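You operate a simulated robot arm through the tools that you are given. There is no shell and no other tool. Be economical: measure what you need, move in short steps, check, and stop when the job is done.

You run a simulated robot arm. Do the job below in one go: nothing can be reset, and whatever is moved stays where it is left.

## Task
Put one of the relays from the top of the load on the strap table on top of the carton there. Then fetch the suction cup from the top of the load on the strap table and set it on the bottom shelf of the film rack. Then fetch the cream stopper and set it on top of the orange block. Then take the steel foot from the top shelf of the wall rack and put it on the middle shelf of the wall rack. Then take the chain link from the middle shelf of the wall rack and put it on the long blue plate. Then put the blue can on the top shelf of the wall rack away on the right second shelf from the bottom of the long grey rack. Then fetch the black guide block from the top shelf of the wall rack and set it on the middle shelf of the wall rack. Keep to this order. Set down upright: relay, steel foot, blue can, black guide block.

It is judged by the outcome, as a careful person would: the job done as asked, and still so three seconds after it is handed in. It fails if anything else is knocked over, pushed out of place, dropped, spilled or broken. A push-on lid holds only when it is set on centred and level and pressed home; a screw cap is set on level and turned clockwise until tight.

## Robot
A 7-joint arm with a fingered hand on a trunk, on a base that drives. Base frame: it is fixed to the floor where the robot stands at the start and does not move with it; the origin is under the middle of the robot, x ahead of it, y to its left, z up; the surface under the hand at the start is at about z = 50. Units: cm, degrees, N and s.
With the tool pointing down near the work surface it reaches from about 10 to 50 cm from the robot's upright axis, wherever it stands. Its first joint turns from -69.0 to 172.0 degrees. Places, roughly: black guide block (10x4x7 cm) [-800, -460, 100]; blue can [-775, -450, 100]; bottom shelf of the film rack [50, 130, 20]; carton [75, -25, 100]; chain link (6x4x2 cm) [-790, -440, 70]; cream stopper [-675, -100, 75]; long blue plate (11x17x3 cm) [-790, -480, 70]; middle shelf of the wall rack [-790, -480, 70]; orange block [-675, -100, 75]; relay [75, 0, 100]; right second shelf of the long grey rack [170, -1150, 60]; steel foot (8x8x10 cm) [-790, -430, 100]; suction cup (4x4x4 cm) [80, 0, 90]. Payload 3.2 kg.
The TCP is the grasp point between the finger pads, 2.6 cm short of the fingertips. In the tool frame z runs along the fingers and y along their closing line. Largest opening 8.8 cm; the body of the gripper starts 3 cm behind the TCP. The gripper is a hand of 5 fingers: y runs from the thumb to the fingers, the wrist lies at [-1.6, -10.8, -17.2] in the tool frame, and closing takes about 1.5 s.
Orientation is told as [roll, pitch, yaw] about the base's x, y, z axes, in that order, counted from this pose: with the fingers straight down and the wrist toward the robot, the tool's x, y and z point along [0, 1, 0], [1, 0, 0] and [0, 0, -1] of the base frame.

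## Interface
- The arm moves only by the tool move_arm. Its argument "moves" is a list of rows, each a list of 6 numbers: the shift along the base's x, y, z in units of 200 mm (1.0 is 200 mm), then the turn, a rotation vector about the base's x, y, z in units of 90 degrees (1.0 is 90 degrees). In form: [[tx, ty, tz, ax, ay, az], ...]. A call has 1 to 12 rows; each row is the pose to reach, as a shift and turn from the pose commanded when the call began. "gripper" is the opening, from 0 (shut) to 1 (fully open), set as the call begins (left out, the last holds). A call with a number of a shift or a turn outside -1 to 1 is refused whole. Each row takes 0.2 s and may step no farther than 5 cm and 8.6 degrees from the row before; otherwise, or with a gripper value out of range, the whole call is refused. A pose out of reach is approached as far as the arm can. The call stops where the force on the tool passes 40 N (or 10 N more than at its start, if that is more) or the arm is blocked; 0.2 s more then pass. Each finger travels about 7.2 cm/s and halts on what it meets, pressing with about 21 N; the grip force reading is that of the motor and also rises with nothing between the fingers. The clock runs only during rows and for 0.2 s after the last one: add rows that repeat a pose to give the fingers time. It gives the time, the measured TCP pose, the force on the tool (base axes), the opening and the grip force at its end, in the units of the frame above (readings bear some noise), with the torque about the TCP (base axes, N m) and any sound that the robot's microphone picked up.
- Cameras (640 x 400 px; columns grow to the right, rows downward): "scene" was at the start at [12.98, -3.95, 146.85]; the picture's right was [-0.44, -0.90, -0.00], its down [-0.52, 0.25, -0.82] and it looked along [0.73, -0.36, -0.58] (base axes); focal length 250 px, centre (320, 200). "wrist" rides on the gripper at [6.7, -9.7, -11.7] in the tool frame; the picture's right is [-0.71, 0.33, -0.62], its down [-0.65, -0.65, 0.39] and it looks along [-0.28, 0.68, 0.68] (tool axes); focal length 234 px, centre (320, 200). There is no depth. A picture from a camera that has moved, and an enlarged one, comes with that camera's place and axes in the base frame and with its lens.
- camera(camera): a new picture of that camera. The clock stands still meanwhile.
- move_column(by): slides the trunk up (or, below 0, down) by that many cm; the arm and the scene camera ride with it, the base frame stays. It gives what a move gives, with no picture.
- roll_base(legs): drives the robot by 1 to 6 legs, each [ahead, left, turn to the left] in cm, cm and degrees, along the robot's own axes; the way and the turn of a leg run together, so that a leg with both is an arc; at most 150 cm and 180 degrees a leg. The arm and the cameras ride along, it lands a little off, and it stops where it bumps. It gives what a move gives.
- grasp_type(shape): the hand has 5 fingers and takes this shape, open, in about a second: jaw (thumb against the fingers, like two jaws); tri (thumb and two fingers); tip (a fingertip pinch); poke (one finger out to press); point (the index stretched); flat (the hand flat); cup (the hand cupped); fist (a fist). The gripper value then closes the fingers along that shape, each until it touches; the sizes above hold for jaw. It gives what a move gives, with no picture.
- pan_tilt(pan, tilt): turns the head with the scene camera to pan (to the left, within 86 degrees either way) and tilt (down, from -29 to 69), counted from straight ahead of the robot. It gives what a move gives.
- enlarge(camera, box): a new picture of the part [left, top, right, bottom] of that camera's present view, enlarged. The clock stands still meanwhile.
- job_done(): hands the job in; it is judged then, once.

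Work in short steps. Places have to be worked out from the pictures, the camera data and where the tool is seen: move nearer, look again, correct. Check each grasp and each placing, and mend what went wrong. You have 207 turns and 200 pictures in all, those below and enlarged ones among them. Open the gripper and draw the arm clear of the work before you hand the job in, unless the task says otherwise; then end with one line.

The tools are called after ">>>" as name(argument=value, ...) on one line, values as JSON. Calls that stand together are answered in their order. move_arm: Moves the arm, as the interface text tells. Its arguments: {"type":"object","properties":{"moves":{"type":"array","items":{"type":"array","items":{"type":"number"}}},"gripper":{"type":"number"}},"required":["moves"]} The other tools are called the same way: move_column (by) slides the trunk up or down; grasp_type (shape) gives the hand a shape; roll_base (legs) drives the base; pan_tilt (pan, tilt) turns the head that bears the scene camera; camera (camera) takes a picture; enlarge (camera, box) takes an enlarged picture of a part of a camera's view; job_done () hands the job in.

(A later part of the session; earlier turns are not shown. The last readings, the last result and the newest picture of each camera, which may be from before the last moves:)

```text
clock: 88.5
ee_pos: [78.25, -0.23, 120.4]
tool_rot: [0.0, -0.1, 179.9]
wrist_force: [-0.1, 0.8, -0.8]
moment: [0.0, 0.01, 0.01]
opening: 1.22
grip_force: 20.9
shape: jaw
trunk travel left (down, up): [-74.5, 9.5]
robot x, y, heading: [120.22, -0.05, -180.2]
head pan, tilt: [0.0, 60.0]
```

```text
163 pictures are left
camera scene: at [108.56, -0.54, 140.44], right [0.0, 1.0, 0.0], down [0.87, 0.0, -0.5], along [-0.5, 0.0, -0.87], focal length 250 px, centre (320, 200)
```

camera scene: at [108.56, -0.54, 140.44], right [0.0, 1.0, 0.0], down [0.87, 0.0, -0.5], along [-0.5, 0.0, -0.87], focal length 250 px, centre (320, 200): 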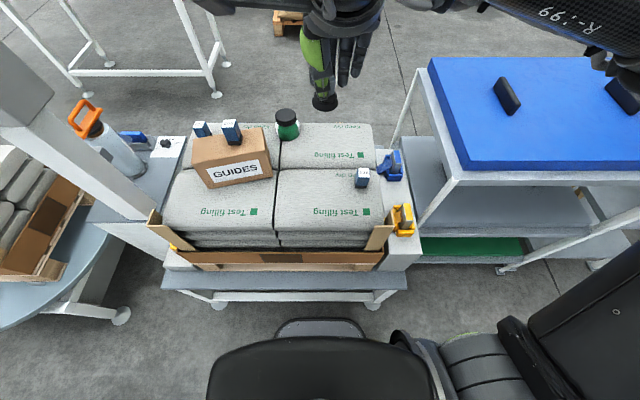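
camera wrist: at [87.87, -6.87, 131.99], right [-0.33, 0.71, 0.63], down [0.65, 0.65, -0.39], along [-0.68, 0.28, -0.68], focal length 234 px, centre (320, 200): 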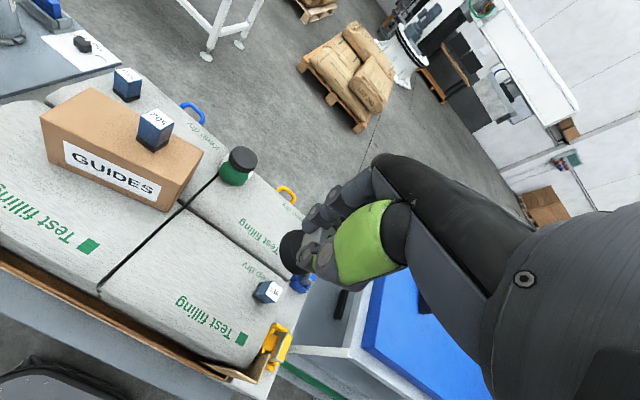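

The cup is held. I back off and strafe to face the film rack from this (far) side.

>>> roll_base(legs=[[-30, 0, 0], [0, -128, 0]])

>>> pan_tilt(pan=0, tilt=45)

>>> camera(camera="scene")

```text
clock: 96.4
ee_pos: [108.24, 124.05, 120.33]
tool_rot: [0.0, -0.2, 179.8]
wrist_force: [0.2, -0.3, 0.1]
moment: [0.0, -0.01, -0.04]
opening: 1.21
grip_force: 21.2
shape: jaw
trunk travel left (down, up): [-74.5, 9.5]
robot x, y, heading: [150.1, 123.82, 179.9]
head pan, tilt: [0.0, 60.0]
```

```text
clock: 97.2
ee_pos: [108.26, 124.11, 120.34]
tool_rot: [0.0, -0.2, 179.7]
wrist_force: [0.0, 0.4, -0.4]
moment: [-0.02, -0.04, 0.0]
opening: 1.18
grip_force: 20.9
shape: jaw
trunk travel left (down, up): [-74.5, 9.5]
robot x, y, heading: [150.14, 123.95, 179.8]
head pan, tilt: [0.0, 45.0]
```

```text
162 pictures are left
camera scene: at [137.15, 123.59, 142.39], right [0.0, 1.0, 0.0], down [0.71, 0.0, -0.71], along [-0.71, 0.0, -0.71], focal length 250 px, centre (320, 200)
```

scene: 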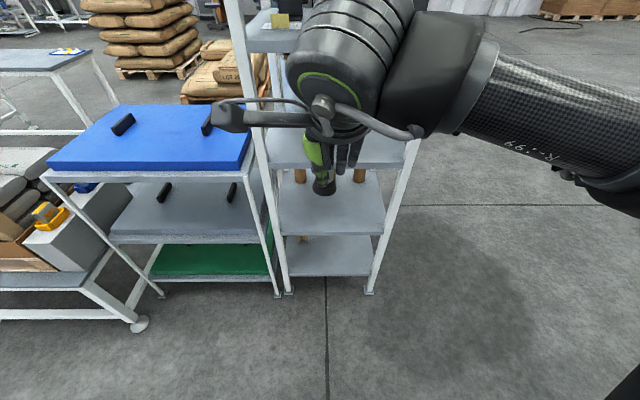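

The bottom shelf's front edge is at x≈70, z≈19, next shelf at ≈53. I lower the arm and the trunk here in the open, then look into the rack.

>>> move_arm(moves=[[0, 0, -0.2, 0, 0, 0], [0, 0, -0.4, 0, 0, 0], [0, 0, -0.6, 0, 0, 0], [0, 0, -0.75, 0, 0, 0]])

>>> move_column(by=-72)

>>> pan_tilt(pan=0, tilt=30)

>>> camera(camera="scene")

>>> camera(camera="wrist")

```text
clock: 98.2
ee_pos: [108.02, 124.25, 105.15]
tool_rot: [-0.1, -0.1, 179.7]
wrist_force: [0.4, -0.5, 0.0]
moment: [0.0, 0.0, 0.03]
opening: 1.18
grip_force: 21.1
shape: jaw
trunk travel left (down, up): [-74.5, 9.5]
robot x, y, heading: [150.35, 123.39, 179.7]
head pan, tilt: [0.0, 45.0]
```

```text
refused: -72 is not a number from -40 to 40
```

```text
clock: 99.0
ee_pos: [108.07, 124.13, 105.09]
tool_rot: [0.0, -0.2, 179.7]
wrist_force: [0.1, -0.3, -1.3]
moment: [0.0, -0.02, 0.01]
opening: 1.18
grip_force: 21.0
shape: jaw
trunk travel left (down, up): [-74.5, 9.5]
robot x, y, heading: [150.19, 123.85, 180.0]
head pan, tilt: [0.0, 30.0]
```

```text
161 pictures are left
camera scene: at [136.24, 123.6, 144.65], right [0.0, 1.0, 0.0], down [0.5, 0.0, -0.87], along [-0.87, 0.0, -0.5], focal length 250 px, centre (320, 200)
```

scene: 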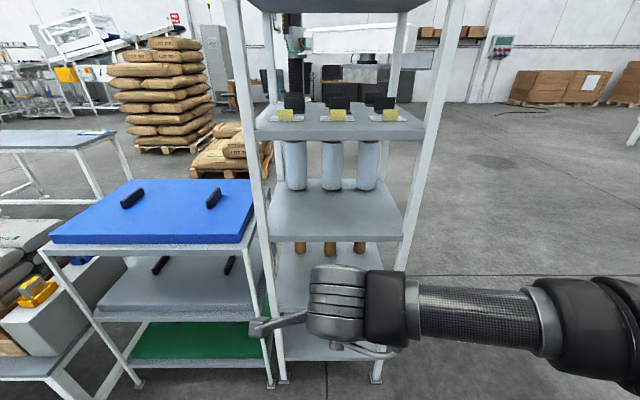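

```text
160 pictures are left
camera wrist: at [117.7, 117.48, 116.79], right [-0.33, 0.71, 0.63], down [0.66, 0.65, -0.39], along [-0.68, 0.28, -0.68], focal length 234 px, centre (320, 200)
```

wrist: 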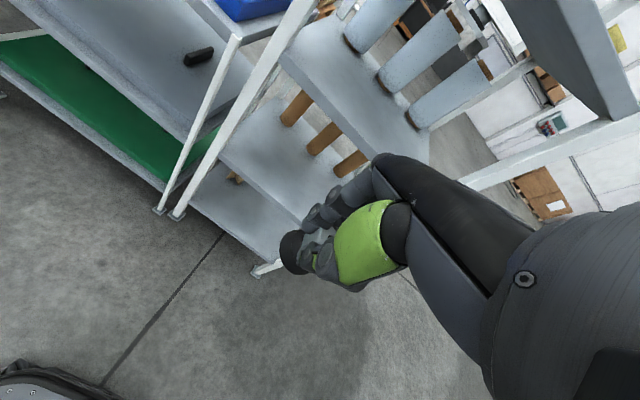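

I lower in two goes.

>>> move_column(by=-40)

>>> move_column(by=-33)

>>> camera(camera="scene")

>>> camera(camera="wrist")

```text
clock: 102.8
ee_pos: [108.09, 124.28, 65.19]
tool_rot: [-0.1, -0.3, 179.7]
wrist_force: [0.5, 0.6, -0.1]
moment: [0.0, 0.02, -0.01]
opening: 1.19
grip_force: 21.0
shape: jaw
trunk travel left (down, up): [-34.5, 49.5]
robot x, y, heading: [150.15, 123.71, 179.7]
head pan, tilt: [0.0, 30.0]
```

```text
clock: 106.1
ee_pos: [108.15, 124.2, 32.23]
tool_rot: [-0.1, -0.3, 179.7]
wrist_force: [0.0, -0.2, -0.1]
moment: [0.01, -0.02, 0.02]
opening: 1.18
grip_force: 21.0
shape: jaw
trunk travel left (down, up): [-1.5, 82.5]
robot x, y, heading: [150.32, 124.02, 179.9]
head pan, tilt: [0.0, 30.0]
```

```text
159 pictures are left
camera scene: at [136.24, 123.6, 71.66], right [0.0, 1.0, 0.0], down [0.5, 0.0, -0.87], along [-0.87, 0.0, -0.5], focal length 250 px, centre (320, 200)
```

scene: 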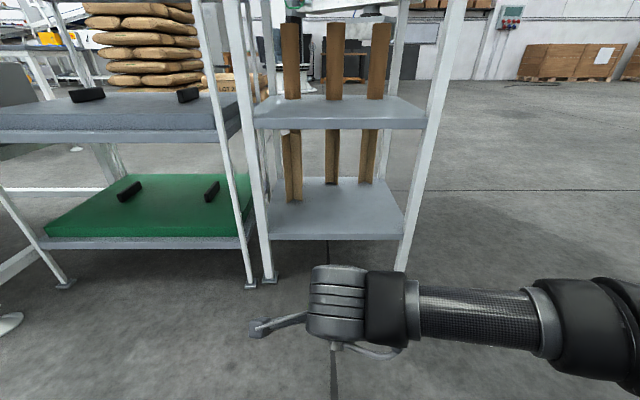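

```text
158 pictures are left
camera wrist: at [117.71, 117.48, 43.77], right [-0.33, 0.71, 0.63], down [0.66, 0.65, -0.39], along [-0.68, 0.28, -0.68], focal length 234 px, centre (320, 200)
```

wrist: 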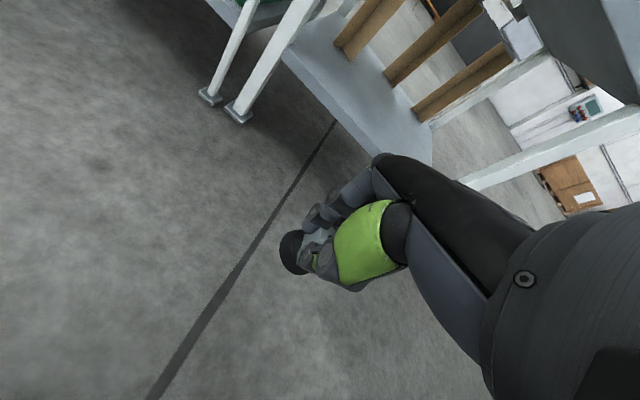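

The bottom shelf (z≈20) is free in front; brown posts stand at its rear. To keep the forearm pointing forward, clear of the rack post, I stay back: drive to about (130, 112), then reach in.

>>> roll_base(legs=[[20, 12, 0]])

>>> move_arm(moves=[[-0.1, 0.15, -0.05, 0, 0, 0], [-0.2, 0.3, -0.1, 0, 0, 0], [-0.3, 0.45, -0.15, 0, 0, 0], [-0.4, 0.6, -0.2, 0, 0, 0], [-0.5, 0.7, -0.25, 0, 0, 0]])

>>> camera(camera="scene")

>>> camera(camera="wrist")

```text
clock: 107.8
ee_pos: [87.82, 111.86, 32.22]
tool_rot: [0.0, -0.3, 179.9]
wrist_force: [0.1, -0.5, -0.1]
moment: [-0.01, 0.0, 0.01]
opening: 1.21
grip_force: 20.7
shape: jaw
trunk travel left (down, up): [-1.5, 82.5]
robot x, y, heading: [130.15, 111.58, -179.7]
head pan, tilt: [0.0, 30.0]
```

```text
clock: 109.0
ee_pos: [77.83, 125.62, 27.2]
tool_rot: [-0.1, -0.3, 180.0]
wrist_force: [-0.1, 0.7, -0.1]
moment: [0.0, 0.01, -0.02]
opening: 1.15
grip_force: 21.1
shape: jaw
trunk travel left (down, up): [-1.5, 82.5]
robot x, y, heading: [129.99, 111.66, -179.9]
head pan, tilt: [0.0, 30.0]
```

```text
157 pictures are left
camera scene: at [115.95, 111.43, 71.66], right [0.0, 1.0, 0.0], down [0.5, 0.0, -0.87], along [-0.87, 0.0, -0.5], focal length 250 px, centre (320, 200)
```

scene: 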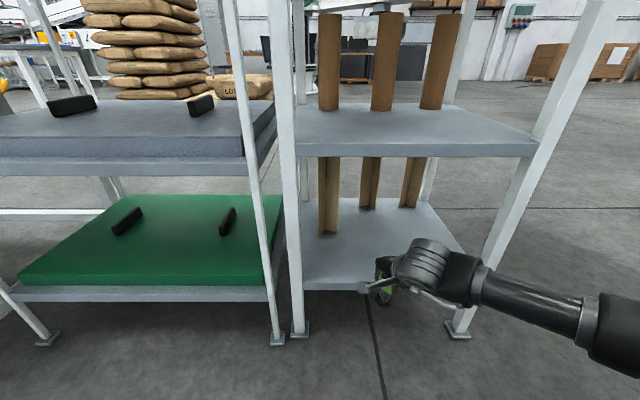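

```text
156 pictures are left
camera wrist: at [87.48, 118.95, 38.77], right [-0.33, 0.71, 0.63], down [0.65, 0.65, -0.39], along [-0.68, 0.28, -0.68], focal length 234 px, centre (320, 200)
```

wrist: 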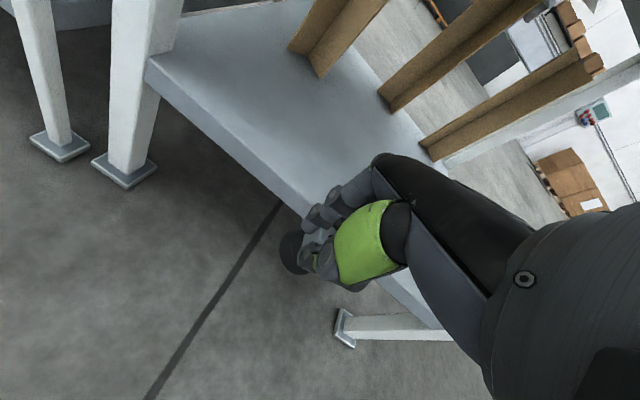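

The path into the shelf is clear and the elbow stays beside the robot. I move in 15 cm at this height.

>>> move_arm(moves=[[-0.2, 0, 0, 0, 0, 0], [-0.4, 0, 0, 0, 0, 0], [-0.6, 0, 0, 0, 0, 0], [-0.75, 0, 0, 0, 0, 0]])

>>> camera(camera="scene")

>>> camera(camera="wrist")

```text
clock: 110.0
ee_pos: [62.55, 125.9, 27.13]
tool_rot: [0.0, -0.1, 180.1]
wrist_force: [0.2, 0.2, 0.1]
moment: [-0.02, -0.02, -0.02]
opening: 1.16
grip_force: 21.0
shape: jaw
trunk travel left (down, up): [-1.5, 82.5]
robot x, y, heading: [129.77, 111.89, -180.1]
head pan, tilt: [0.0, 30.0]
```

```text
155 pictures are left
camera scene: at [115.95, 111.44, 71.66], right [0.0, 1.0, 0.0], down [0.5, 0.0, -0.87], along [-0.87, 0.0, -0.5], focal length 250 px, centre (320, 200)
```

scene: 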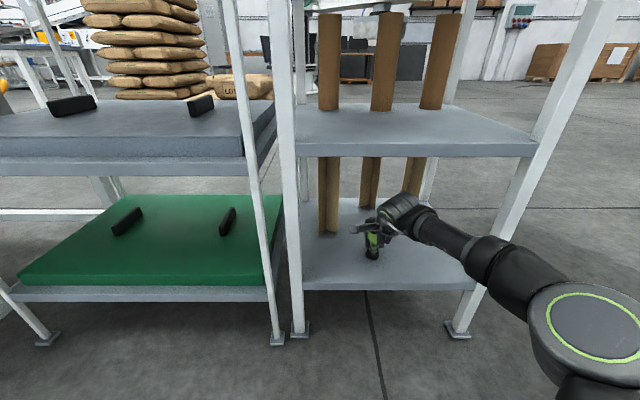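

```text
154 pictures are left
camera wrist: at [72.28, 119.16, 38.73], right [-0.33, 0.71, 0.62], down [0.65, 0.65, -0.39], along [-0.68, 0.28, -0.68], focal length 234 px, centre (320, 200)
```

wrist: 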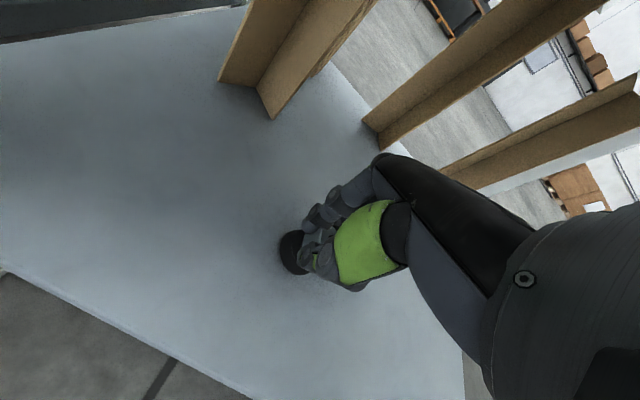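

The cup is over the bare shelf. I lower gently, expecting contact around TCP z≈24.

>>> move_arm(moves=[[0, 0, -0.08, 0, 0, 0], [0, 0, -0.12, 0, 0, 0], [0, 0, -0.15, 0, 0, 0]])

```text
clock: 110.7
ee_pos: [62.43, 125.78, 26.23]
tool_rot: [0.6, -2.1, -180.0]
wrist_force: [8.0, 0.8, 19.6]
moment: [0.11, -0.17, -0.06]
opening: 1.28
grip_force: 21.5
shape: jaw
trunk travel left (down, up): [-1.5, 82.5]
robot x, y, heading: [130.04, 111.38, -180.0]
head pan, tilt: [0.0, 30.0]
stopped in row 3: the force on the tool passed its limit at 43 N (the readings are from after the stop); the commanded pose is now the measured one
```

Stopped at z 26.2 with force; I check what touched.

>>> enlarge(camera="wrist", box=[220, 140, 460, 290])

>>> enlarge(camera="scene", box=[300, 160, 500, 285])

```text
2.67 times, centred on (340, 215) of wrist
camera zoom: at [72.4, 119.13, 37.67], right [-0.31, 0.71, 0.63], down [0.64, 0.65, -0.42], along [-0.7, 0.27, -0.66], focal length 624 px, centre (267, 160)
```

zoom: 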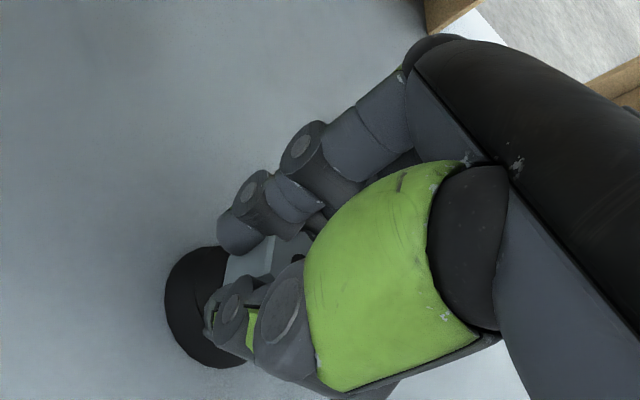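

```text
3.20 times, centred on (400, 222) of scene
camera zoom: at [116.21, 111.39, 71.71], right [0.0, 1.0, 0.0], down [0.5, 0.0, -0.87], along [-0.87, 0.0, -0.5], focal length 800 px, centre (64, 128)
```

zoom: 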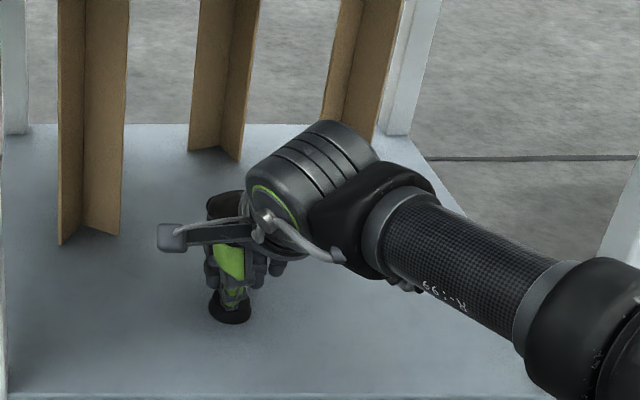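

The cup's rubber foot is on the shelf. I ease up slightly and open, then withdraw upward a little and out.

>>> move_arm(moves=[[0, 0, 0.015, 0, 0, 0], [0, 0, 0.015, 0, 0, 0], [0, 0, 0.015, 0, 0, 0], [0, 0, 0.015, 0, 0, 0], [0, 0, 0.015, 0, 0, 0], [0, 0, 0.015, 0, 0, 0]], gripper=1)

>>> camera(camera="wrist")

```text
clock: 112.1
ee_pos: [62.45, 125.72, 25.88]
tool_rot: [0.4, -1.3, -179.9]
wrist_force: [0.4, -0.7, 1.0]
moment: [0.03, -0.01, -0.02]
opening: 8.77
grip_force: 0.0
shape: jaw
trunk travel left (down, up): [-1.5, 82.5]
robot x, y, heading: [129.89, 111.51, -179.9]
head pan, tilt: [0.0, 30.0]
```

```text
151 pictures are left
camera wrist: at [72.31, 119.16, 37.34], right [-0.32, 0.71, 0.63], down [0.64, 0.65, -0.41], along [-0.69, 0.27, -0.66], focal length 234 px, centre (320, 200)
```

wrist: 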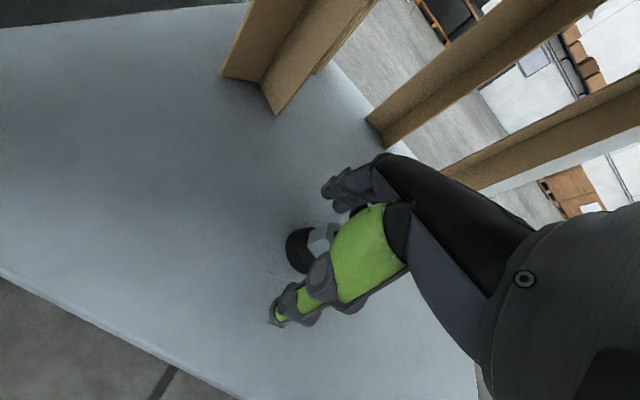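

Released. I lift 4 cm, draw out of the rack, and check.

>>> move_arm(moves=[[0, 0, 0.1, 0, 0, 0], [0, 0, 0.2, 0, 0, 0], [0.2, 0, 0.2, 0, 0, 0], [0.4, 0, 0.2, 0, 0, 0], [0.6, 0, 0.2, 0, 0, 0], [0.8, 0, 0.2, 0, 0, 0], [1.0, 0, 0.2, 0, 0, 0]])

>>> camera(camera="scene")

```text
clock: 113.7
ee_pos: [82.66, 125.86, 30.02]
tool_rot: [0.5, -1.3, -180.0]
wrist_force: [0.2, 0.3, -1.0]
moment: [0.01, -0.01, 0.02]
opening: 8.83
grip_force: 0.1
shape: jaw
trunk travel left (down, up): [-1.5, 82.5]
robot x, y, heading: [130.09, 111.34, -179.9]
head pan, tilt: [0.0, 30.0]
```

```text
150 pictures are left
camera scene: at [115.96, 111.43, 71.66], right [0.0, 1.0, 0.0], down [0.5, 0.0, -0.87], along [-0.87, 0.0, -0.5], focal length 250 px, centre (320, 200)
```

scene: 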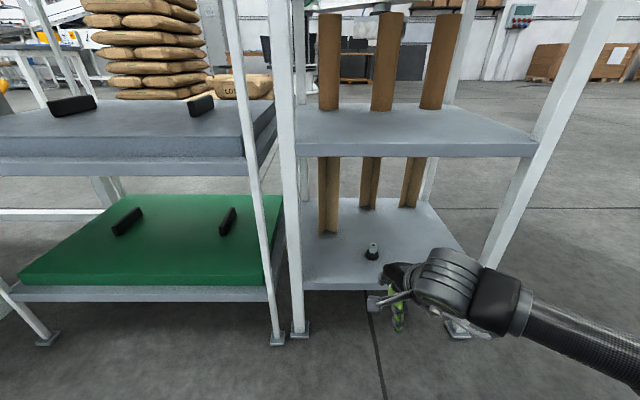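

The suction cup stands on the bottom shelf. I raise the trunk, level and pull in the arm for the long drive.

>>> move_column(by=40)

>>> move_column(by=38)

>>> move_arm(moves=[[0.2, 0, 0, 0, 0, 0], [0.4, 0, 0, 0, 0, 0], [0.6, 0, 0.1, 0, 0.015, 0], [0.65, 0, 0.2, -0.005, 0.015, 0]])

>>> roll_base(legs=[[-20, 0, 0], [0, -118, 0], [150, 0, 0], [80, 0, 0]])

>>> pan_tilt(pan=0, tilt=20)

>>> camera(camera="scene")

```text
clock: 117.5
ee_pos: [82.58, 126.01, 69.97]
tool_rot: [0.4, -1.3, -179.9]
wrist_force: [0.4, 0.4, 0.0]
moment: [0.0, 0.05, -0.02]
opening: 8.79
grip_force: 0.0
shape: jaw
trunk travel left (down, up): [-41.5, 42.5]
robot x, y, heading: [130.03, 111.51, -180.1]
head pan, tilt: [0.0, 30.0]
```

```text
clock: 121.2
ee_pos: [82.59, 125.84, 108.08]
tool_rot: [0.3, -1.3, -179.9]
wrist_force: [0.2, -0.4, 0.7]
moment: [-0.02, 0.01, 0.01]
opening: 8.8
grip_force: 0.0
shape: jaw
trunk travel left (down, up): [-79.5, 4.5]
robot x, y, heading: [129.84, 111.58, -180.0]
head pan, tilt: [0.0, 30.0]
```

```text
clock: 122.2
ee_pos: [93.05, 125.98, 114.06]
tool_rot: [0.8, -2.4, -180.0]
wrist_force: [-0.6, -0.2, -0.2]
moment: [0.02, -0.01, -0.01]
opening: 8.81
grip_force: 0.1
shape: jaw
out of reach, approached as far as the arm can: row 3, 4
trunk travel left (down, up): [-79.5, 4.5]
robot x, y, heading: [129.84, 111.19, -179.7]
head pan, tilt: [0.0, 30.0]
```

```text
clock: 140.2
ee_pos: [-117.67, 241.05, 113.98]
tool_rot: [0.8, -2.5, -179.9]
wrist_force: [-0.9, -0.4, -0.9]
moment: [-0.03, -0.01, -0.01]
opening: 8.77
grip_force: 0.0
shape: jaw
trunk travel left (down, up): [-79.5, 4.5]
robot x, y, heading: [-80.83, 226.57, -180.0]
head pan, tilt: [0.0, 30.0]
```

```text
clock: 140.9
ee_pos: [-117.76, 241.14, 113.99]
tool_rot: [0.9, -2.5, -179.9]
wrist_force: [0.1, 0.5, 1.0]
moment: [-0.03, 0.02, 0.0]
opening: 8.81
grip_force: 0.1
shape: jaw
trunk travel left (down, up): [-79.5, 4.5]
robot x, y, heading: [-80.66, 226.93, -179.9]
head pan, tilt: [0.0, 20.0]
```

```text
149 pictures are left
camera scene: at [-94.93, 226.49, 151.26], right [0.0, 1.0, 0.0], down [0.34, 0.0, -0.94], along [-0.94, 0.0, -0.34], focal length 250 px, centre (320, 200)
```

scene: 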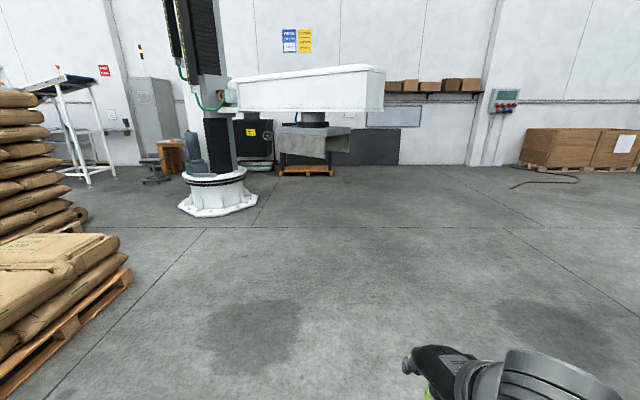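

Floor is open ahead; a palletizer pedestal stands near (−570, 16). I look further left to plan the way to (−675, −100).

>>> pan_tilt(pan=45, tilt=15)

>>> camera(camera="scene")

>>> pan_tilt(pan=20, tilt=10)

>>> camera(camera="scene")

```text
clock: 142.0
ee_pos: [-117.65, 241.01, 113.92]
tool_rot: [0.9, -2.4, -179.9]
wrist_force: [0.1, -0.3, 0.3]
moment: [0.02, -0.01, 0.0]
opening: 8.79
grip_force: 0.1
shape: jaw
trunk travel left (down, up): [-79.5, 4.5]
robot x, y, heading: [-80.74, 226.61, -180.1]
head pan, tilt: [45.0, 15.0]
```

```text
148 pictures are left
camera scene: at [-92.22, 219.89, 152.08], right [-0.71, 0.71, 0.0], down [0.18, 0.18, -0.97], along [-0.68, -0.68, -0.26], focal length 250 px, centre (320, 200)
```

scene: 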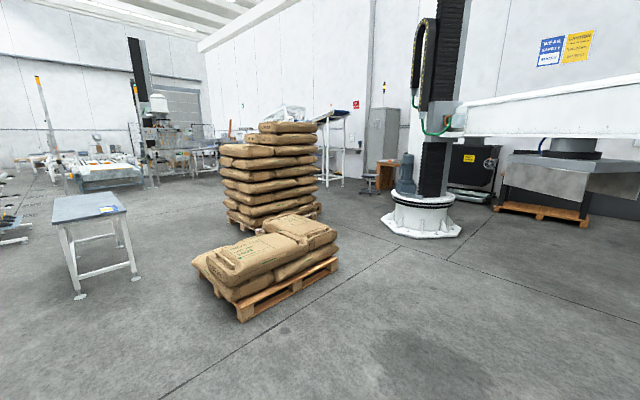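

```text
clock: 142.9
ee_pos: [-117.71, 241.05, 114.06]
tool_rot: [0.7, -2.5, -179.9]
wrist_force: [0.3, -0.7, 0.7]
moment: [0.02, 0.01, 0.0]
opening: 8.79
grip_force: 0.1
shape: jaw
trunk travel left (down, up): [-79.5, 4.5]
robot x, y, heading: [-80.64, 226.49, -179.6]
head pan, tilt: [20.0, 10.0]
```

```text
147 pictures are left
camera scene: at [-94.34, 223.29, 152.89], right [-0.34, 0.94, 0.0], down [0.16, 0.06, -0.98], along [-0.92, -0.34, -0.17], focal length 250 px, centre (320, 200)
```

scene: 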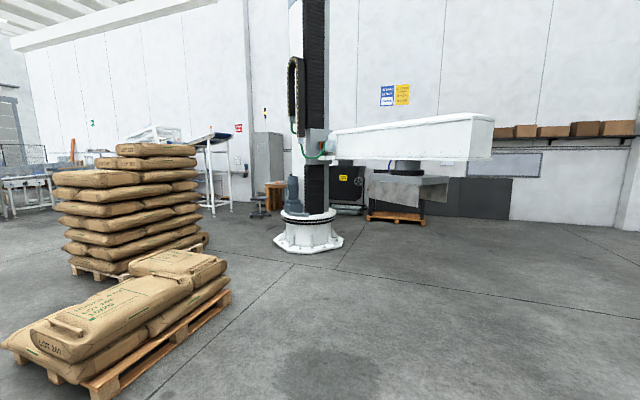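

Pallets lie at x>−300 (y≈47) and x −270…−420 (y<−108); pedestal around (−520, 50). I go ahead to x≈−385, then strafe left to y≈20 between them.

>>> roll_base(legs=[[150, 0, 0], [152, 0, 0]])

>>> roll_base(legs=[[150, 0, 0], [150, 0, 0], [0, 100, 0], [0, 100, 0]])

>>> pan_tilt(pan=20, tilt=20)

>>> camera(camera="scene")

```text
refused: 152 is not a number from -150 to 150
```

```text
clock: 155.5
ee_pos: [-386.76, 240.57, 113.29]
tool_rot: [0.4, -1.1, 179.2]
wrist_force: [3.7, 5.8, -5.0]
moment: [-0.37, 0.41, 0.09]
opening: 8.77
grip_force: 0.0
shape: jaw
trunk travel left (down, up): [-79.5, 4.5]
robot x, y, heading: [-350.73, 225.37, 179.1]
head pan, tilt: [20.0, 10.0]
stopped in leg 2: the force on the tool passed its limit at 57 N (the readings are from after the stop); the commanded pose is now the measured one
```

```text
clock: 156.2
ee_pos: [-386.97, 240.61, 113.35]
tool_rot: [0.4, -1.1, 179.2]
wrist_force: [4.8, 5.1, -7.3]
moment: [-0.41, 0.53, 0.14]
opening: 8.79
grip_force: 0.0
shape: jaw
trunk travel left (down, up): [-79.5, 4.5]
robot x, y, heading: [-351.1, 225.35, 179.0]
head pan, tilt: [20.0, 20.0]
```

```text
146 pictures are left
camera scene: at [-364.21, 222.6, 151.28], right [-0.33, 0.94, 0.0], down [0.32, 0.11, -0.94], along [-0.89, -0.31, -0.34], focal length 250 px, centre (320, 200)
```

scene: 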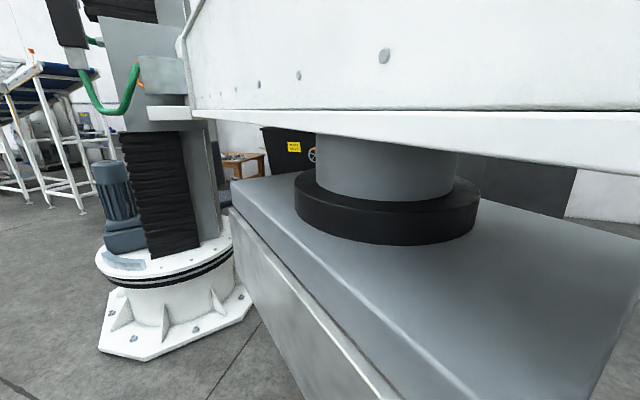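

The hand touched the palletizer's gripper bar (heavy and fixed). I back off and strafe left down the corridor at x≈−358.

>>> roll_base(legs=[[-15, 0, 1], [0, 70, 0], [20, 0, 0], [0, 130, 0]])

>>> pan_tilt(pan=25, tilt=15)

>>> camera(camera="scene")

```text
clock: 168.3
ee_pos: [-390.74, 40.21, 113.38]
tool_rot: [0.3, -1.1, -178.8]
wrist_force: [0.1, 0.2, -0.5]
moment: [0.01, -0.02, 0.03]
opening: 8.77
grip_force: 0.1
shape: jaw
trunk travel left (down, up): [-79.5, 4.5]
robot x, y, heading: [-353.57, 26.59, -178.9]
head pan, tilt: [20.0, 20.0]
```

```text
clock: 168.9
ee_pos: [-390.92, 40.22, 113.42]
tool_rot: [0.3, -1.0, -178.8]
wrist_force: [0.2, 0.1, -0.7]
moment: [-0.01, 0.01, 0.0]
opening: 8.75
grip_force: 0.1
shape: jaw
trunk travel left (down, up): [-79.5, 4.5]
robot x, y, heading: [-353.95, 26.38, -178.6]
head pan, tilt: [25.0, 15.0]
```

```text
145 pictures are left
camera scene: at [-367.22, 22.16, 152.07], right [-0.44, 0.9, 0.0], down [0.23, 0.11, -0.97], along [-0.87, -0.42, -0.26], focal length 250 px, centre (320, 200)
```

scene: 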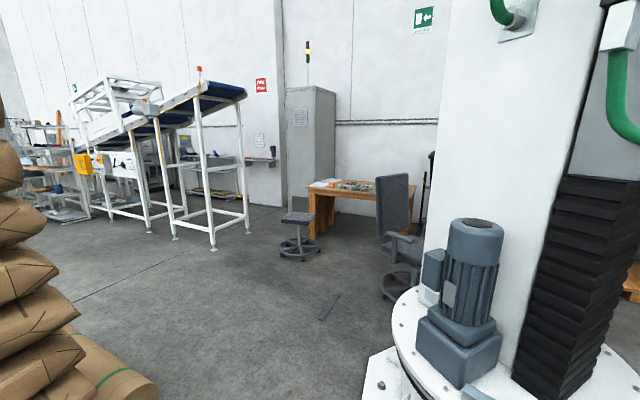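

The desk stands near (−690, −100) with a stool and a chair in front, and something small lies on the floor. I enlarge.

>>> enlarge(camera="scene", box=[270, 160, 450, 330])

>>> enlarge(camera="scene", box=[290, 160, 400, 230])

```text
2.35 times, centred on (360, 245) of scene
camera zoom: at [-367.22, 22.16, 152.07], right [-0.44, 0.9, 0.0], down [0.23, 0.11, -0.97], along [-0.87, -0.42, -0.26], focal length 588 px, centre (226, 94)
```

zoom: 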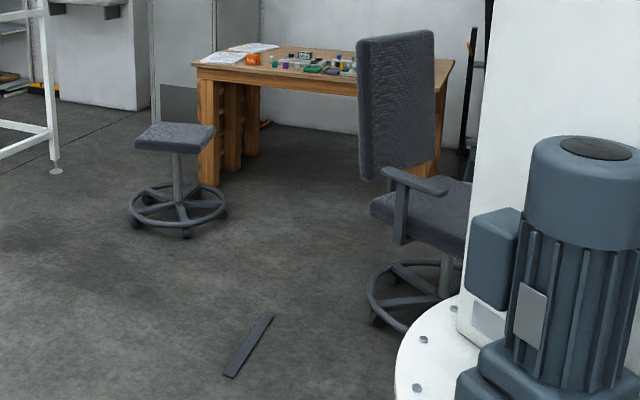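

```text
5.71 times, centred on (345, 195) of scene
camera zoom: at [-367.22, 22.16, 152.07], right [-0.44, 0.9, 0.0], down [0.23, 0.11, -0.97], along [-0.87, -0.42, -0.26], focal length 1428 px, centre (177, 229)
```

zoom: 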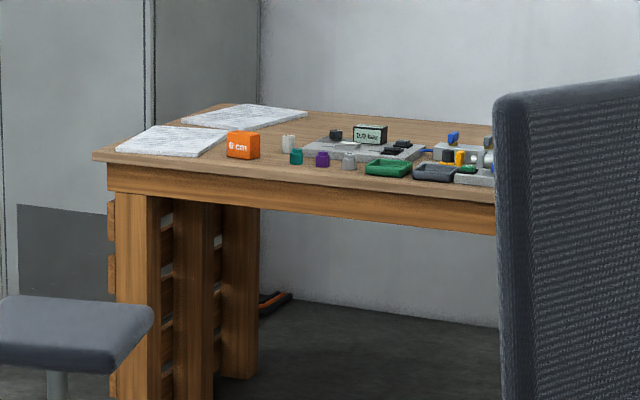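

I see the orange block (≈(−697, −118)) and small stoppers beside it. I drive diagonally between the bag stack and the pedestal to about (−477, −93), clear of the floor strip.

>>> roll_base(legs=[[63, 58, -1.4], [63, 58, 0]])

>>> pan_tilt(pan=0, tilt=25)

>>> camera(camera="scene")

```text
clock: 177.8
ee_pos: [-519.1, -78.2, 113.28]
tool_rot: [0.3, -1.1, -177.9]
wrist_force: [0.2, -0.9, -0.1]
moment: [-0.04, 0.02, -0.03]
opening: 8.75
grip_force: 0.0
shape: jaw
trunk travel left (down, up): [-79.5, 4.5]
robot x, y, heading: [-482.17, -91.39, -177.9]
head pan, tilt: [25.0, 15.0]
```

```text
clock: 178.6
ee_pos: [-519.08, -78.24, 113.31]
tool_rot: [0.4, -1.1, -177.9]
wrist_force: [0.1, -0.7, -0.4]
moment: [-0.01, 0.01, -0.01]
opening: 8.78
grip_force: 0.0
shape: jaw
trunk travel left (down, up): [-79.5, 4.5]
robot x, y, heading: [-481.57, -91.41, -178.0]
head pan, tilt: [0.0, 25.0]
```

```text
142 pictures are left
camera scene: at [-496.07, -92.08, 150.46], right [-0.04, 1.0, 0.0], down [0.42, 0.02, -0.91], along [-0.91, -0.03, -0.42], focal length 250 px, centre (320, 200)
```

scene: 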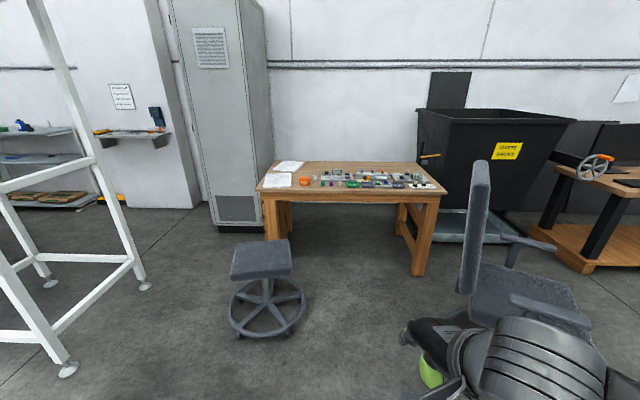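

Stool centre ≈(−627, −134), radius ≈28; desk front edge x≈−676. I advance in a slightly curved line between strip and stool to about (−590, −80), then look again.

>>> roll_base(legs=[[57.7, -8.4, -2], [50, -5, 0]])

>>> pan_tilt(pan=15, tilt=50)

>>> camera(camera="scene")

```text
clock: 184.5
ee_pos: [-625.76, -62.55, 113.34]
tool_rot: [0.3, -1.1, 178.8]
wrist_force: [0.4, -0.6, 0.1]
moment: [0.02, 0.0, -0.01]
opening: 8.78
grip_force: 0.0
shape: jaw
trunk travel left (down, up): [-79.5, 4.5]
robot x, y, heading: [-589.35, -77.79, 178.4]
head pan, tilt: [0.0, 25.0]
```

```text
clock: 185.4
ee_pos: [-625.86, -62.8, 113.46]
tool_rot: [0.3, -1.1, 178.7]
wrist_force: [-0.5, -0.3, -0.4]
moment: [0.0, -0.01, 0.01]
opening: 8.78
grip_force: 0.0
shape: jaw
trunk travel left (down, up): [-79.5, 4.5]
robot x, y, heading: [-589.96, -78.18, 178.4]
head pan, tilt: [15.0, 50.0]
```

```text
141 pictures are left
camera scene: at [-601.94, -79.79, 146.71], right [-0.23, 0.97, 0.0], down [0.74, 0.18, -0.64], along [-0.63, -0.15, -0.77], focal length 250 px, centre (320, 200)
```

scene: 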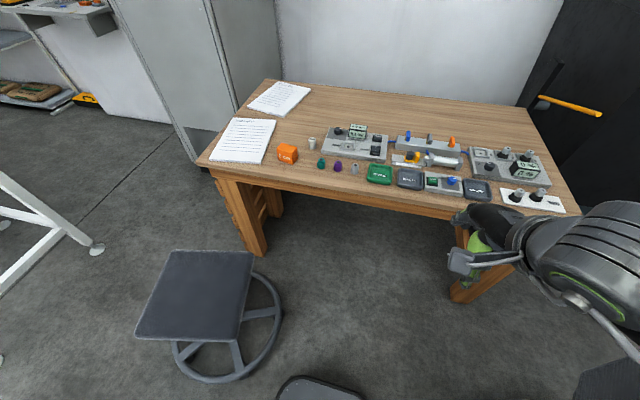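

The way in is clear. I drive to about (−650, −66) and turn left 40° toward the orange block.

>>> roll_base(legs=[[25, -12, 0], [35, 0, 0], [0, 0, 40]])

>>> pan_tilt(pan=0, tilt=55)

>>> camera(camera="scene")

>>> camera(camera="wrist")

```text
clock: 191.1
ee_pos: [-686.12, -76.7, 113.4]
tool_rot: [0.3, -1.2, -140.2]
wrist_force: [1.3, -0.6, -0.1]
moment: [0.02, 0.02, -0.02]
opening: 8.77
grip_force: 0.1
shape: jaw
trunk travel left (down, up): [-79.5, 4.5]
robot x, y, heading: [-648.29, -64.5, -140.3]
head pan, tilt: [15.0, 50.0]
```

```text
clock: 191.8
ee_pos: [-686.16, -76.77, 113.37]
tool_rot: [0.3, -1.1, -140.2]
wrist_force: [0.9, 0.3, -0.2]
moment: [-0.02, -0.01, 0.02]
opening: 8.8
grip_force: 0.0
shape: jaw
trunk travel left (down, up): [-79.5, 4.5]
robot x, y, heading: [-648.77, -64.24, -140.4]
head pan, tilt: [0.0, 55.0]
```

```text
140 pictures are left
camera scene: at [-657.87, -72.39, 146.06], right [-0.64, 0.77, 0.0], down [0.63, 0.52, -0.57], along [-0.44, -0.37, -0.82], focal length 250 px, centre (320, 200)
```

scene: 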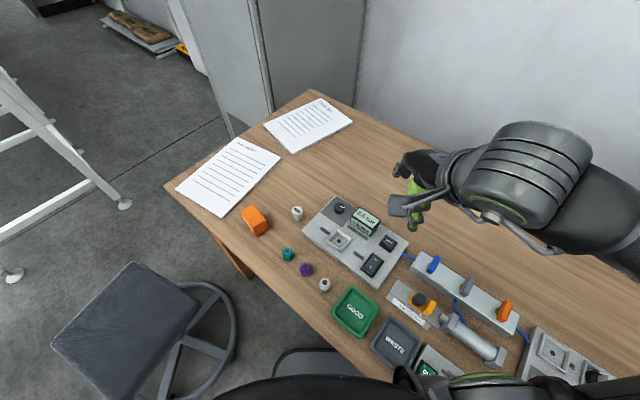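

```text
139 pictures are left
camera wrist: at [-674.22, -75.41, 124.86], right [-0.7, 0.34, 0.63], down [0.08, 0.91, -0.4], along [-0.71, -0.23, -0.67], focal length 234 px, centre (320, 200)
```

wrist: 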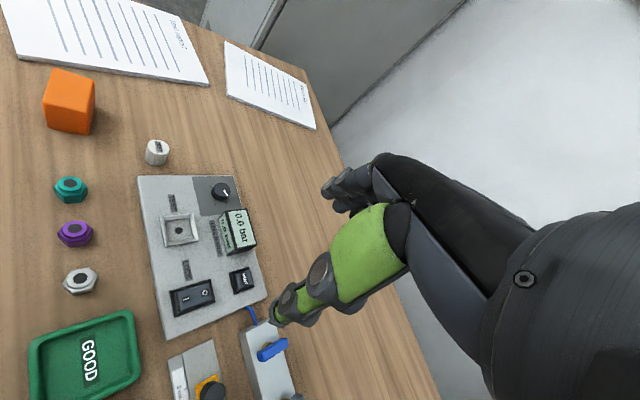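

>>> enlarge(camera="wrist", box=[20, 50, 260, 200])

>>> enlarge(camera="scene", box=[220, 180, 420, 305])

```text
2.67 times, centred on (140, 125) of wrist
camera zoom: at [-674.22, -75.41, 124.86], right [-0.7, 0.34, 0.63], down [0.08, 0.91, -0.4], along [-0.71, -0.23, -0.67], focal length 624 px, centre (800, 400)
```

zoom: 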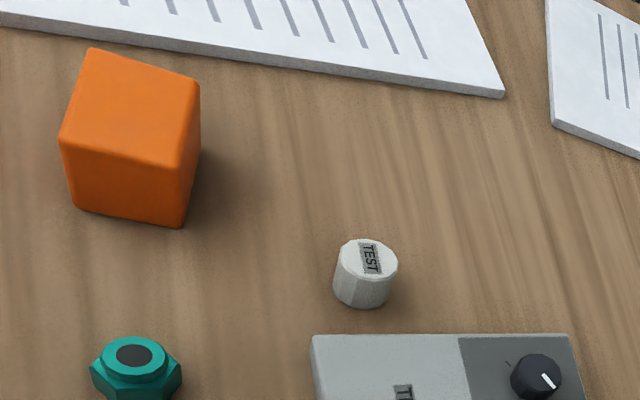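

```text
3.20 times, centred on (320, 242) of scene
camera zoom: at [-657.87, -72.39, 146.06], right [-0.64, 0.77, 0.0], down [0.63, 0.52, -0.57], along [-0.44, -0.37, -0.82], focal length 800 px, centre (320, 64)
```

zoom: 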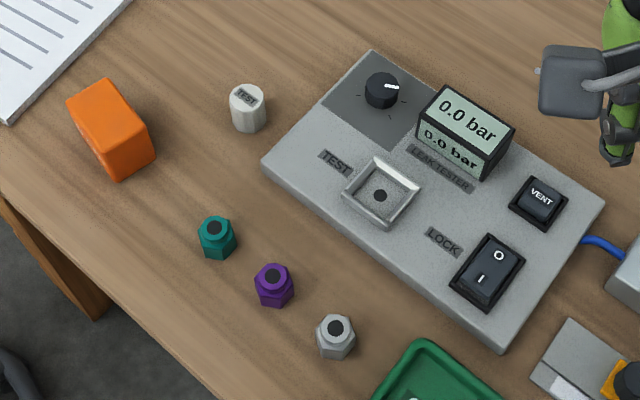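

The cream stopper is the small "TEST" cylinder at (−685.7, −105.7); the orange block is at (−674.6, −113.9). I shift the base 10 cm toward −y for comfortable reach.

>>> roll_base(legs=[[6.4, 7.7, 0]])

>>> move_arm(moves=[[0.0, -0.15, -0.1, 0.01, -0.007, -0.05], [0.0, -0.3, -0.25, 0.01, -0.007, -0.1], [0.0, -0.45, -0.4, 0.01, -0.007, -0.15], [0.0, -0.6, -0.55, 0.01, -0.007, -0.2], [0.0, -0.75, -0.7, 0.01, -0.007, -0.22], [0.02, -0.9, -0.85, 0.01, -0.007, -0.22]])

>>> camera(camera="wrist")

>>> camera(camera="scene")

```text
clock: 193.0
ee_pos: [-686.17, -86.88, 113.4]
tool_rot: [0.3, -1.0, -140.0]
wrist_force: [0.4, 0.1, 0.8]
moment: [-0.01, -0.01, 0.02]
opening: 8.8
grip_force: 0.0
shape: jaw
trunk travel left (down, up): [-79.5, 4.5]
robot x, y, heading: [-648.71, -74.65, -140.1]
head pan, tilt: [0.0, 55.0]
```

```text
clock: 194.4
ee_pos: [-685.72, -105.38, 96.22]
tool_rot: [-0.2, -0.1, -159.8]
wrist_force: [-0.8, -0.8, -0.2]
moment: [-0.01, 0.01, -0.05]
opening: 8.79
grip_force: 0.1
shape: jaw
trunk travel left (down, up): [-79.5, 4.5]
robot x, y, heading: [-648.81, -74.41, -140.0]
head pan, tilt: [0.0, 55.0]
```

```text
136 pictures are left
camera wrist: at [-674.21, -108.33, 107.85], right [-0.55, 0.55, 0.63], down [0.39, 0.84, -0.39], along [-0.74, 0.03, -0.68], focal length 234 px, centre (320, 200)
```

wrist: 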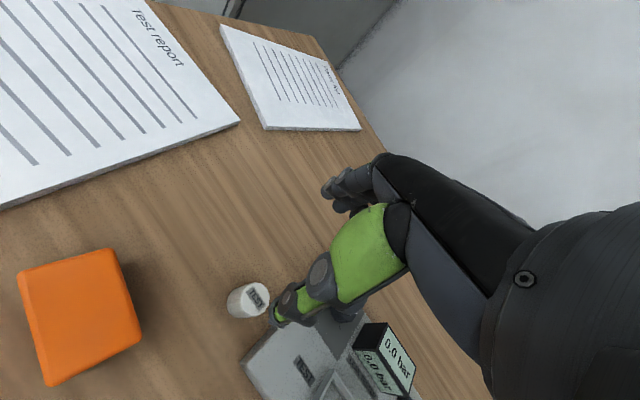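

```text
135 pictures are left
camera scene: at [-658.02, -82.68, 146.04], right [-0.64, 0.77, 0.0], down [0.63, 0.53, -0.57], along [-0.44, -0.37, -0.82], focal length 250 px, centre (320, 200)
```

scene: 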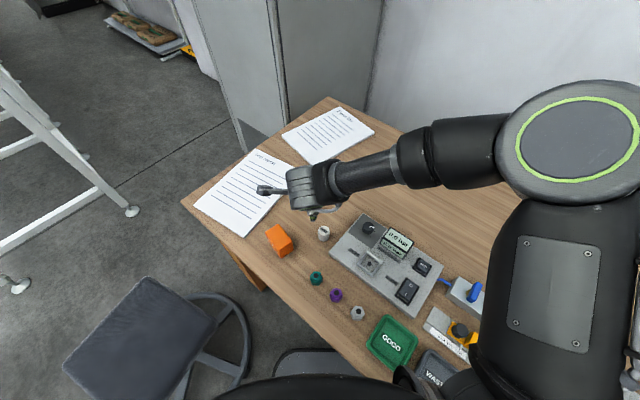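

Reconciling both views, the desk top is really at z≈81 and the stopper at (−683.8, −103, mid z 83). I shift over it and look closely.

>>> move_arm(moves=[[0.05, 0.06, -0.1, 0, 0, 0], [0.095, 0.12, -0.2, 0, 0, 0]])

>>> enlarge(camera="wrist", box=[200, 180, 440, 330])

>>> enlarge(camera="scene", box=[240, 160, 400, 260])

```text
clock: 195.0
ee_pos: [-683.64, -102.36, 92.23]
tool_rot: [-0.1, -0.1, -159.9]
wrist_force: [0.8, 0.5, 0.7]
moment: [-0.02, -0.01, -0.02]
opening: 8.82
grip_force: 0.2
shape: jaw
trunk travel left (down, up): [-79.5, 4.5]
robot x, y, heading: [-648.69, -74.56, -140.3]
head pan, tilt: [0.0, 55.0]
```

```text
2.67 times, centred on (320, 255) of wrist
camera zoom: at [-672.33, -105.33, 103.77], right [-0.55, 0.55, 0.63], down [0.39, 0.84, -0.39], along [-0.74, 0.03, -0.68], focal length 624 px, centre (320, 53)
```

zoom: 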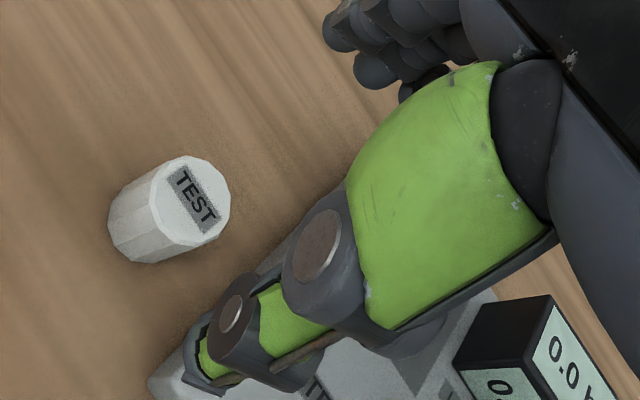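

```text
4.00 times, centred on (320, 210) of scene
camera zoom: at [-658.01, -82.43, 146.06], right [-0.64, 0.77, 0.0], down [0.63, 0.53, -0.57], along [-0.44, -0.37, -0.82], focal length 1000 px, centre (320, 160)
```

zoom: 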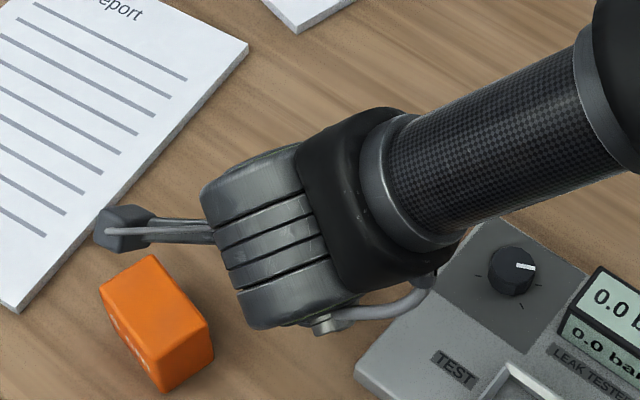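

The stopper is at (−683.4, −102.9), ~3 cm wide, z 81–85. I descend around it.

>>> move_arm(moves=[[0.01, -0.027, -0.1, 0, 0, 0], [0.01, -0.027, -0.22, 0, 0, 0], [0.01, -0.027, -0.32, 0, 0, 0], [0.01, -0.027, -0.39, 0, 0, 0]])

>>> camera(camera="wrist")

```text
clock: 196.0
ee_pos: [-683.66, -102.74, 84.39]
tool_rot: [-0.1, -0.1, -159.8]
wrist_force: [-0.4, -0.8, -0.2]
moment: [-0.01, -0.01, -0.02]
opening: 8.8
grip_force: 0.1
shape: jaw
trunk travel left (down, up): [-79.5, 4.5]
robot x, y, heading: [-648.76, -74.74, -139.7]
head pan, tilt: [0.0, 55.0]
```

```text
132 pictures are left
camera wrist: at [-672.27, -105.75, 96.07], right [-0.55, 0.55, 0.63], down [0.39, 0.84, -0.39], along [-0.74, 0.03, -0.68], focal length 234 px, centre (320, 200)
```

wrist: 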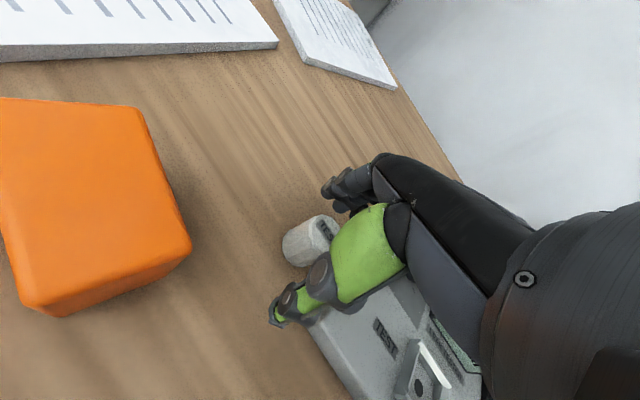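

Stopper is between thumb and fingers; I close.

>>> move_arm(moves=[[0, 0, 0, 0, 0, 0], [0, 0, 0, 0, 0, 0], [0, 0, 0, 0, 0, 0], [0, 0, 0, 0, 0, 0], [0, 0, 0, 0, 0, 0], [0, 0, 0, 0, 0, 0], [0, 0, 0, 0, 0, 0], [0, 0, 0, 0, 0, 0]], gripper=0)

>>> move_arm(moves=[[0, 0, 0.1, 0, 0, 0], [0, 0, 0.3, 0, 0, 0], [0, 0, 0.5, 0, 0, 0], [0, 0, 0.6, 0, 0, 0]])

>>> camera(camera="wrist")

>>> camera(camera="scene")

```text
clock: 197.8
ee_pos: [-683.61, -102.79, 84.59]
tool_rot: [-0.2, -0.2, -159.8]
wrist_force: [-0.3, 0.5, 0.7]
moment: [0.0, 0.01, -0.01]
opening: 2.55
grip_force: 21.0
shape: jaw
trunk travel left (down, up): [-79.5, 4.5]
robot x, y, heading: [-648.75, -74.58, -140.1]
head pan, tilt: [0.0, 55.0]
```

```text
clock: 198.8
ee_pos: [-683.67, -102.77, 96.75]
tool_rot: [-0.2, -0.1, -159.7]
wrist_force: [0.1, -0.9, -0.2]
moment: [0.0, -0.01, 0.01]
opening: 2.55
grip_force: 21.3
shape: jaw
trunk travel left (down, up): [-79.5, 4.5]
robot x, y, heading: [-648.83, -74.02, -140.1]
head pan, tilt: [0.0, 55.0]
```

```text
131 pictures are left
camera wrist: at [-672.21, -105.83, 108.35], right [-0.55, 0.55, 0.63], down [0.39, 0.84, -0.39], along [-0.74, 0.03, -0.68], focal length 234 px, centre (320, 200)
```

wrist: 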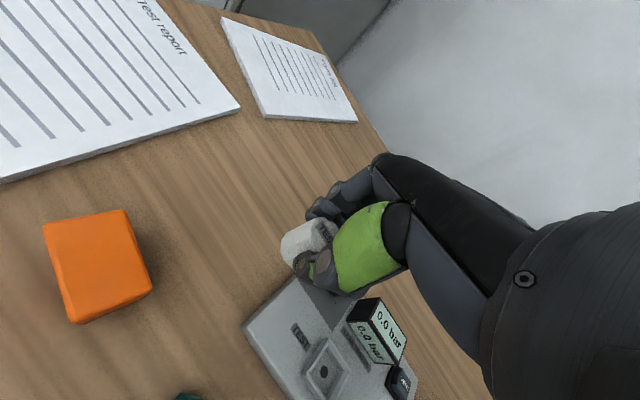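

```text
130 pictures are left
camera scene: at [-658.01, -82.4, 146.05], right [-0.64, 0.77, 0.0], down [0.63, 0.53, -0.57], along [-0.44, -0.37, -0.82], focal length 250 px, centre (320, 200)
```

scene: 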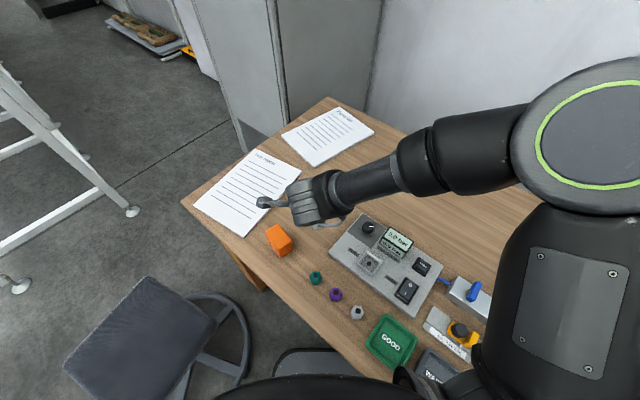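

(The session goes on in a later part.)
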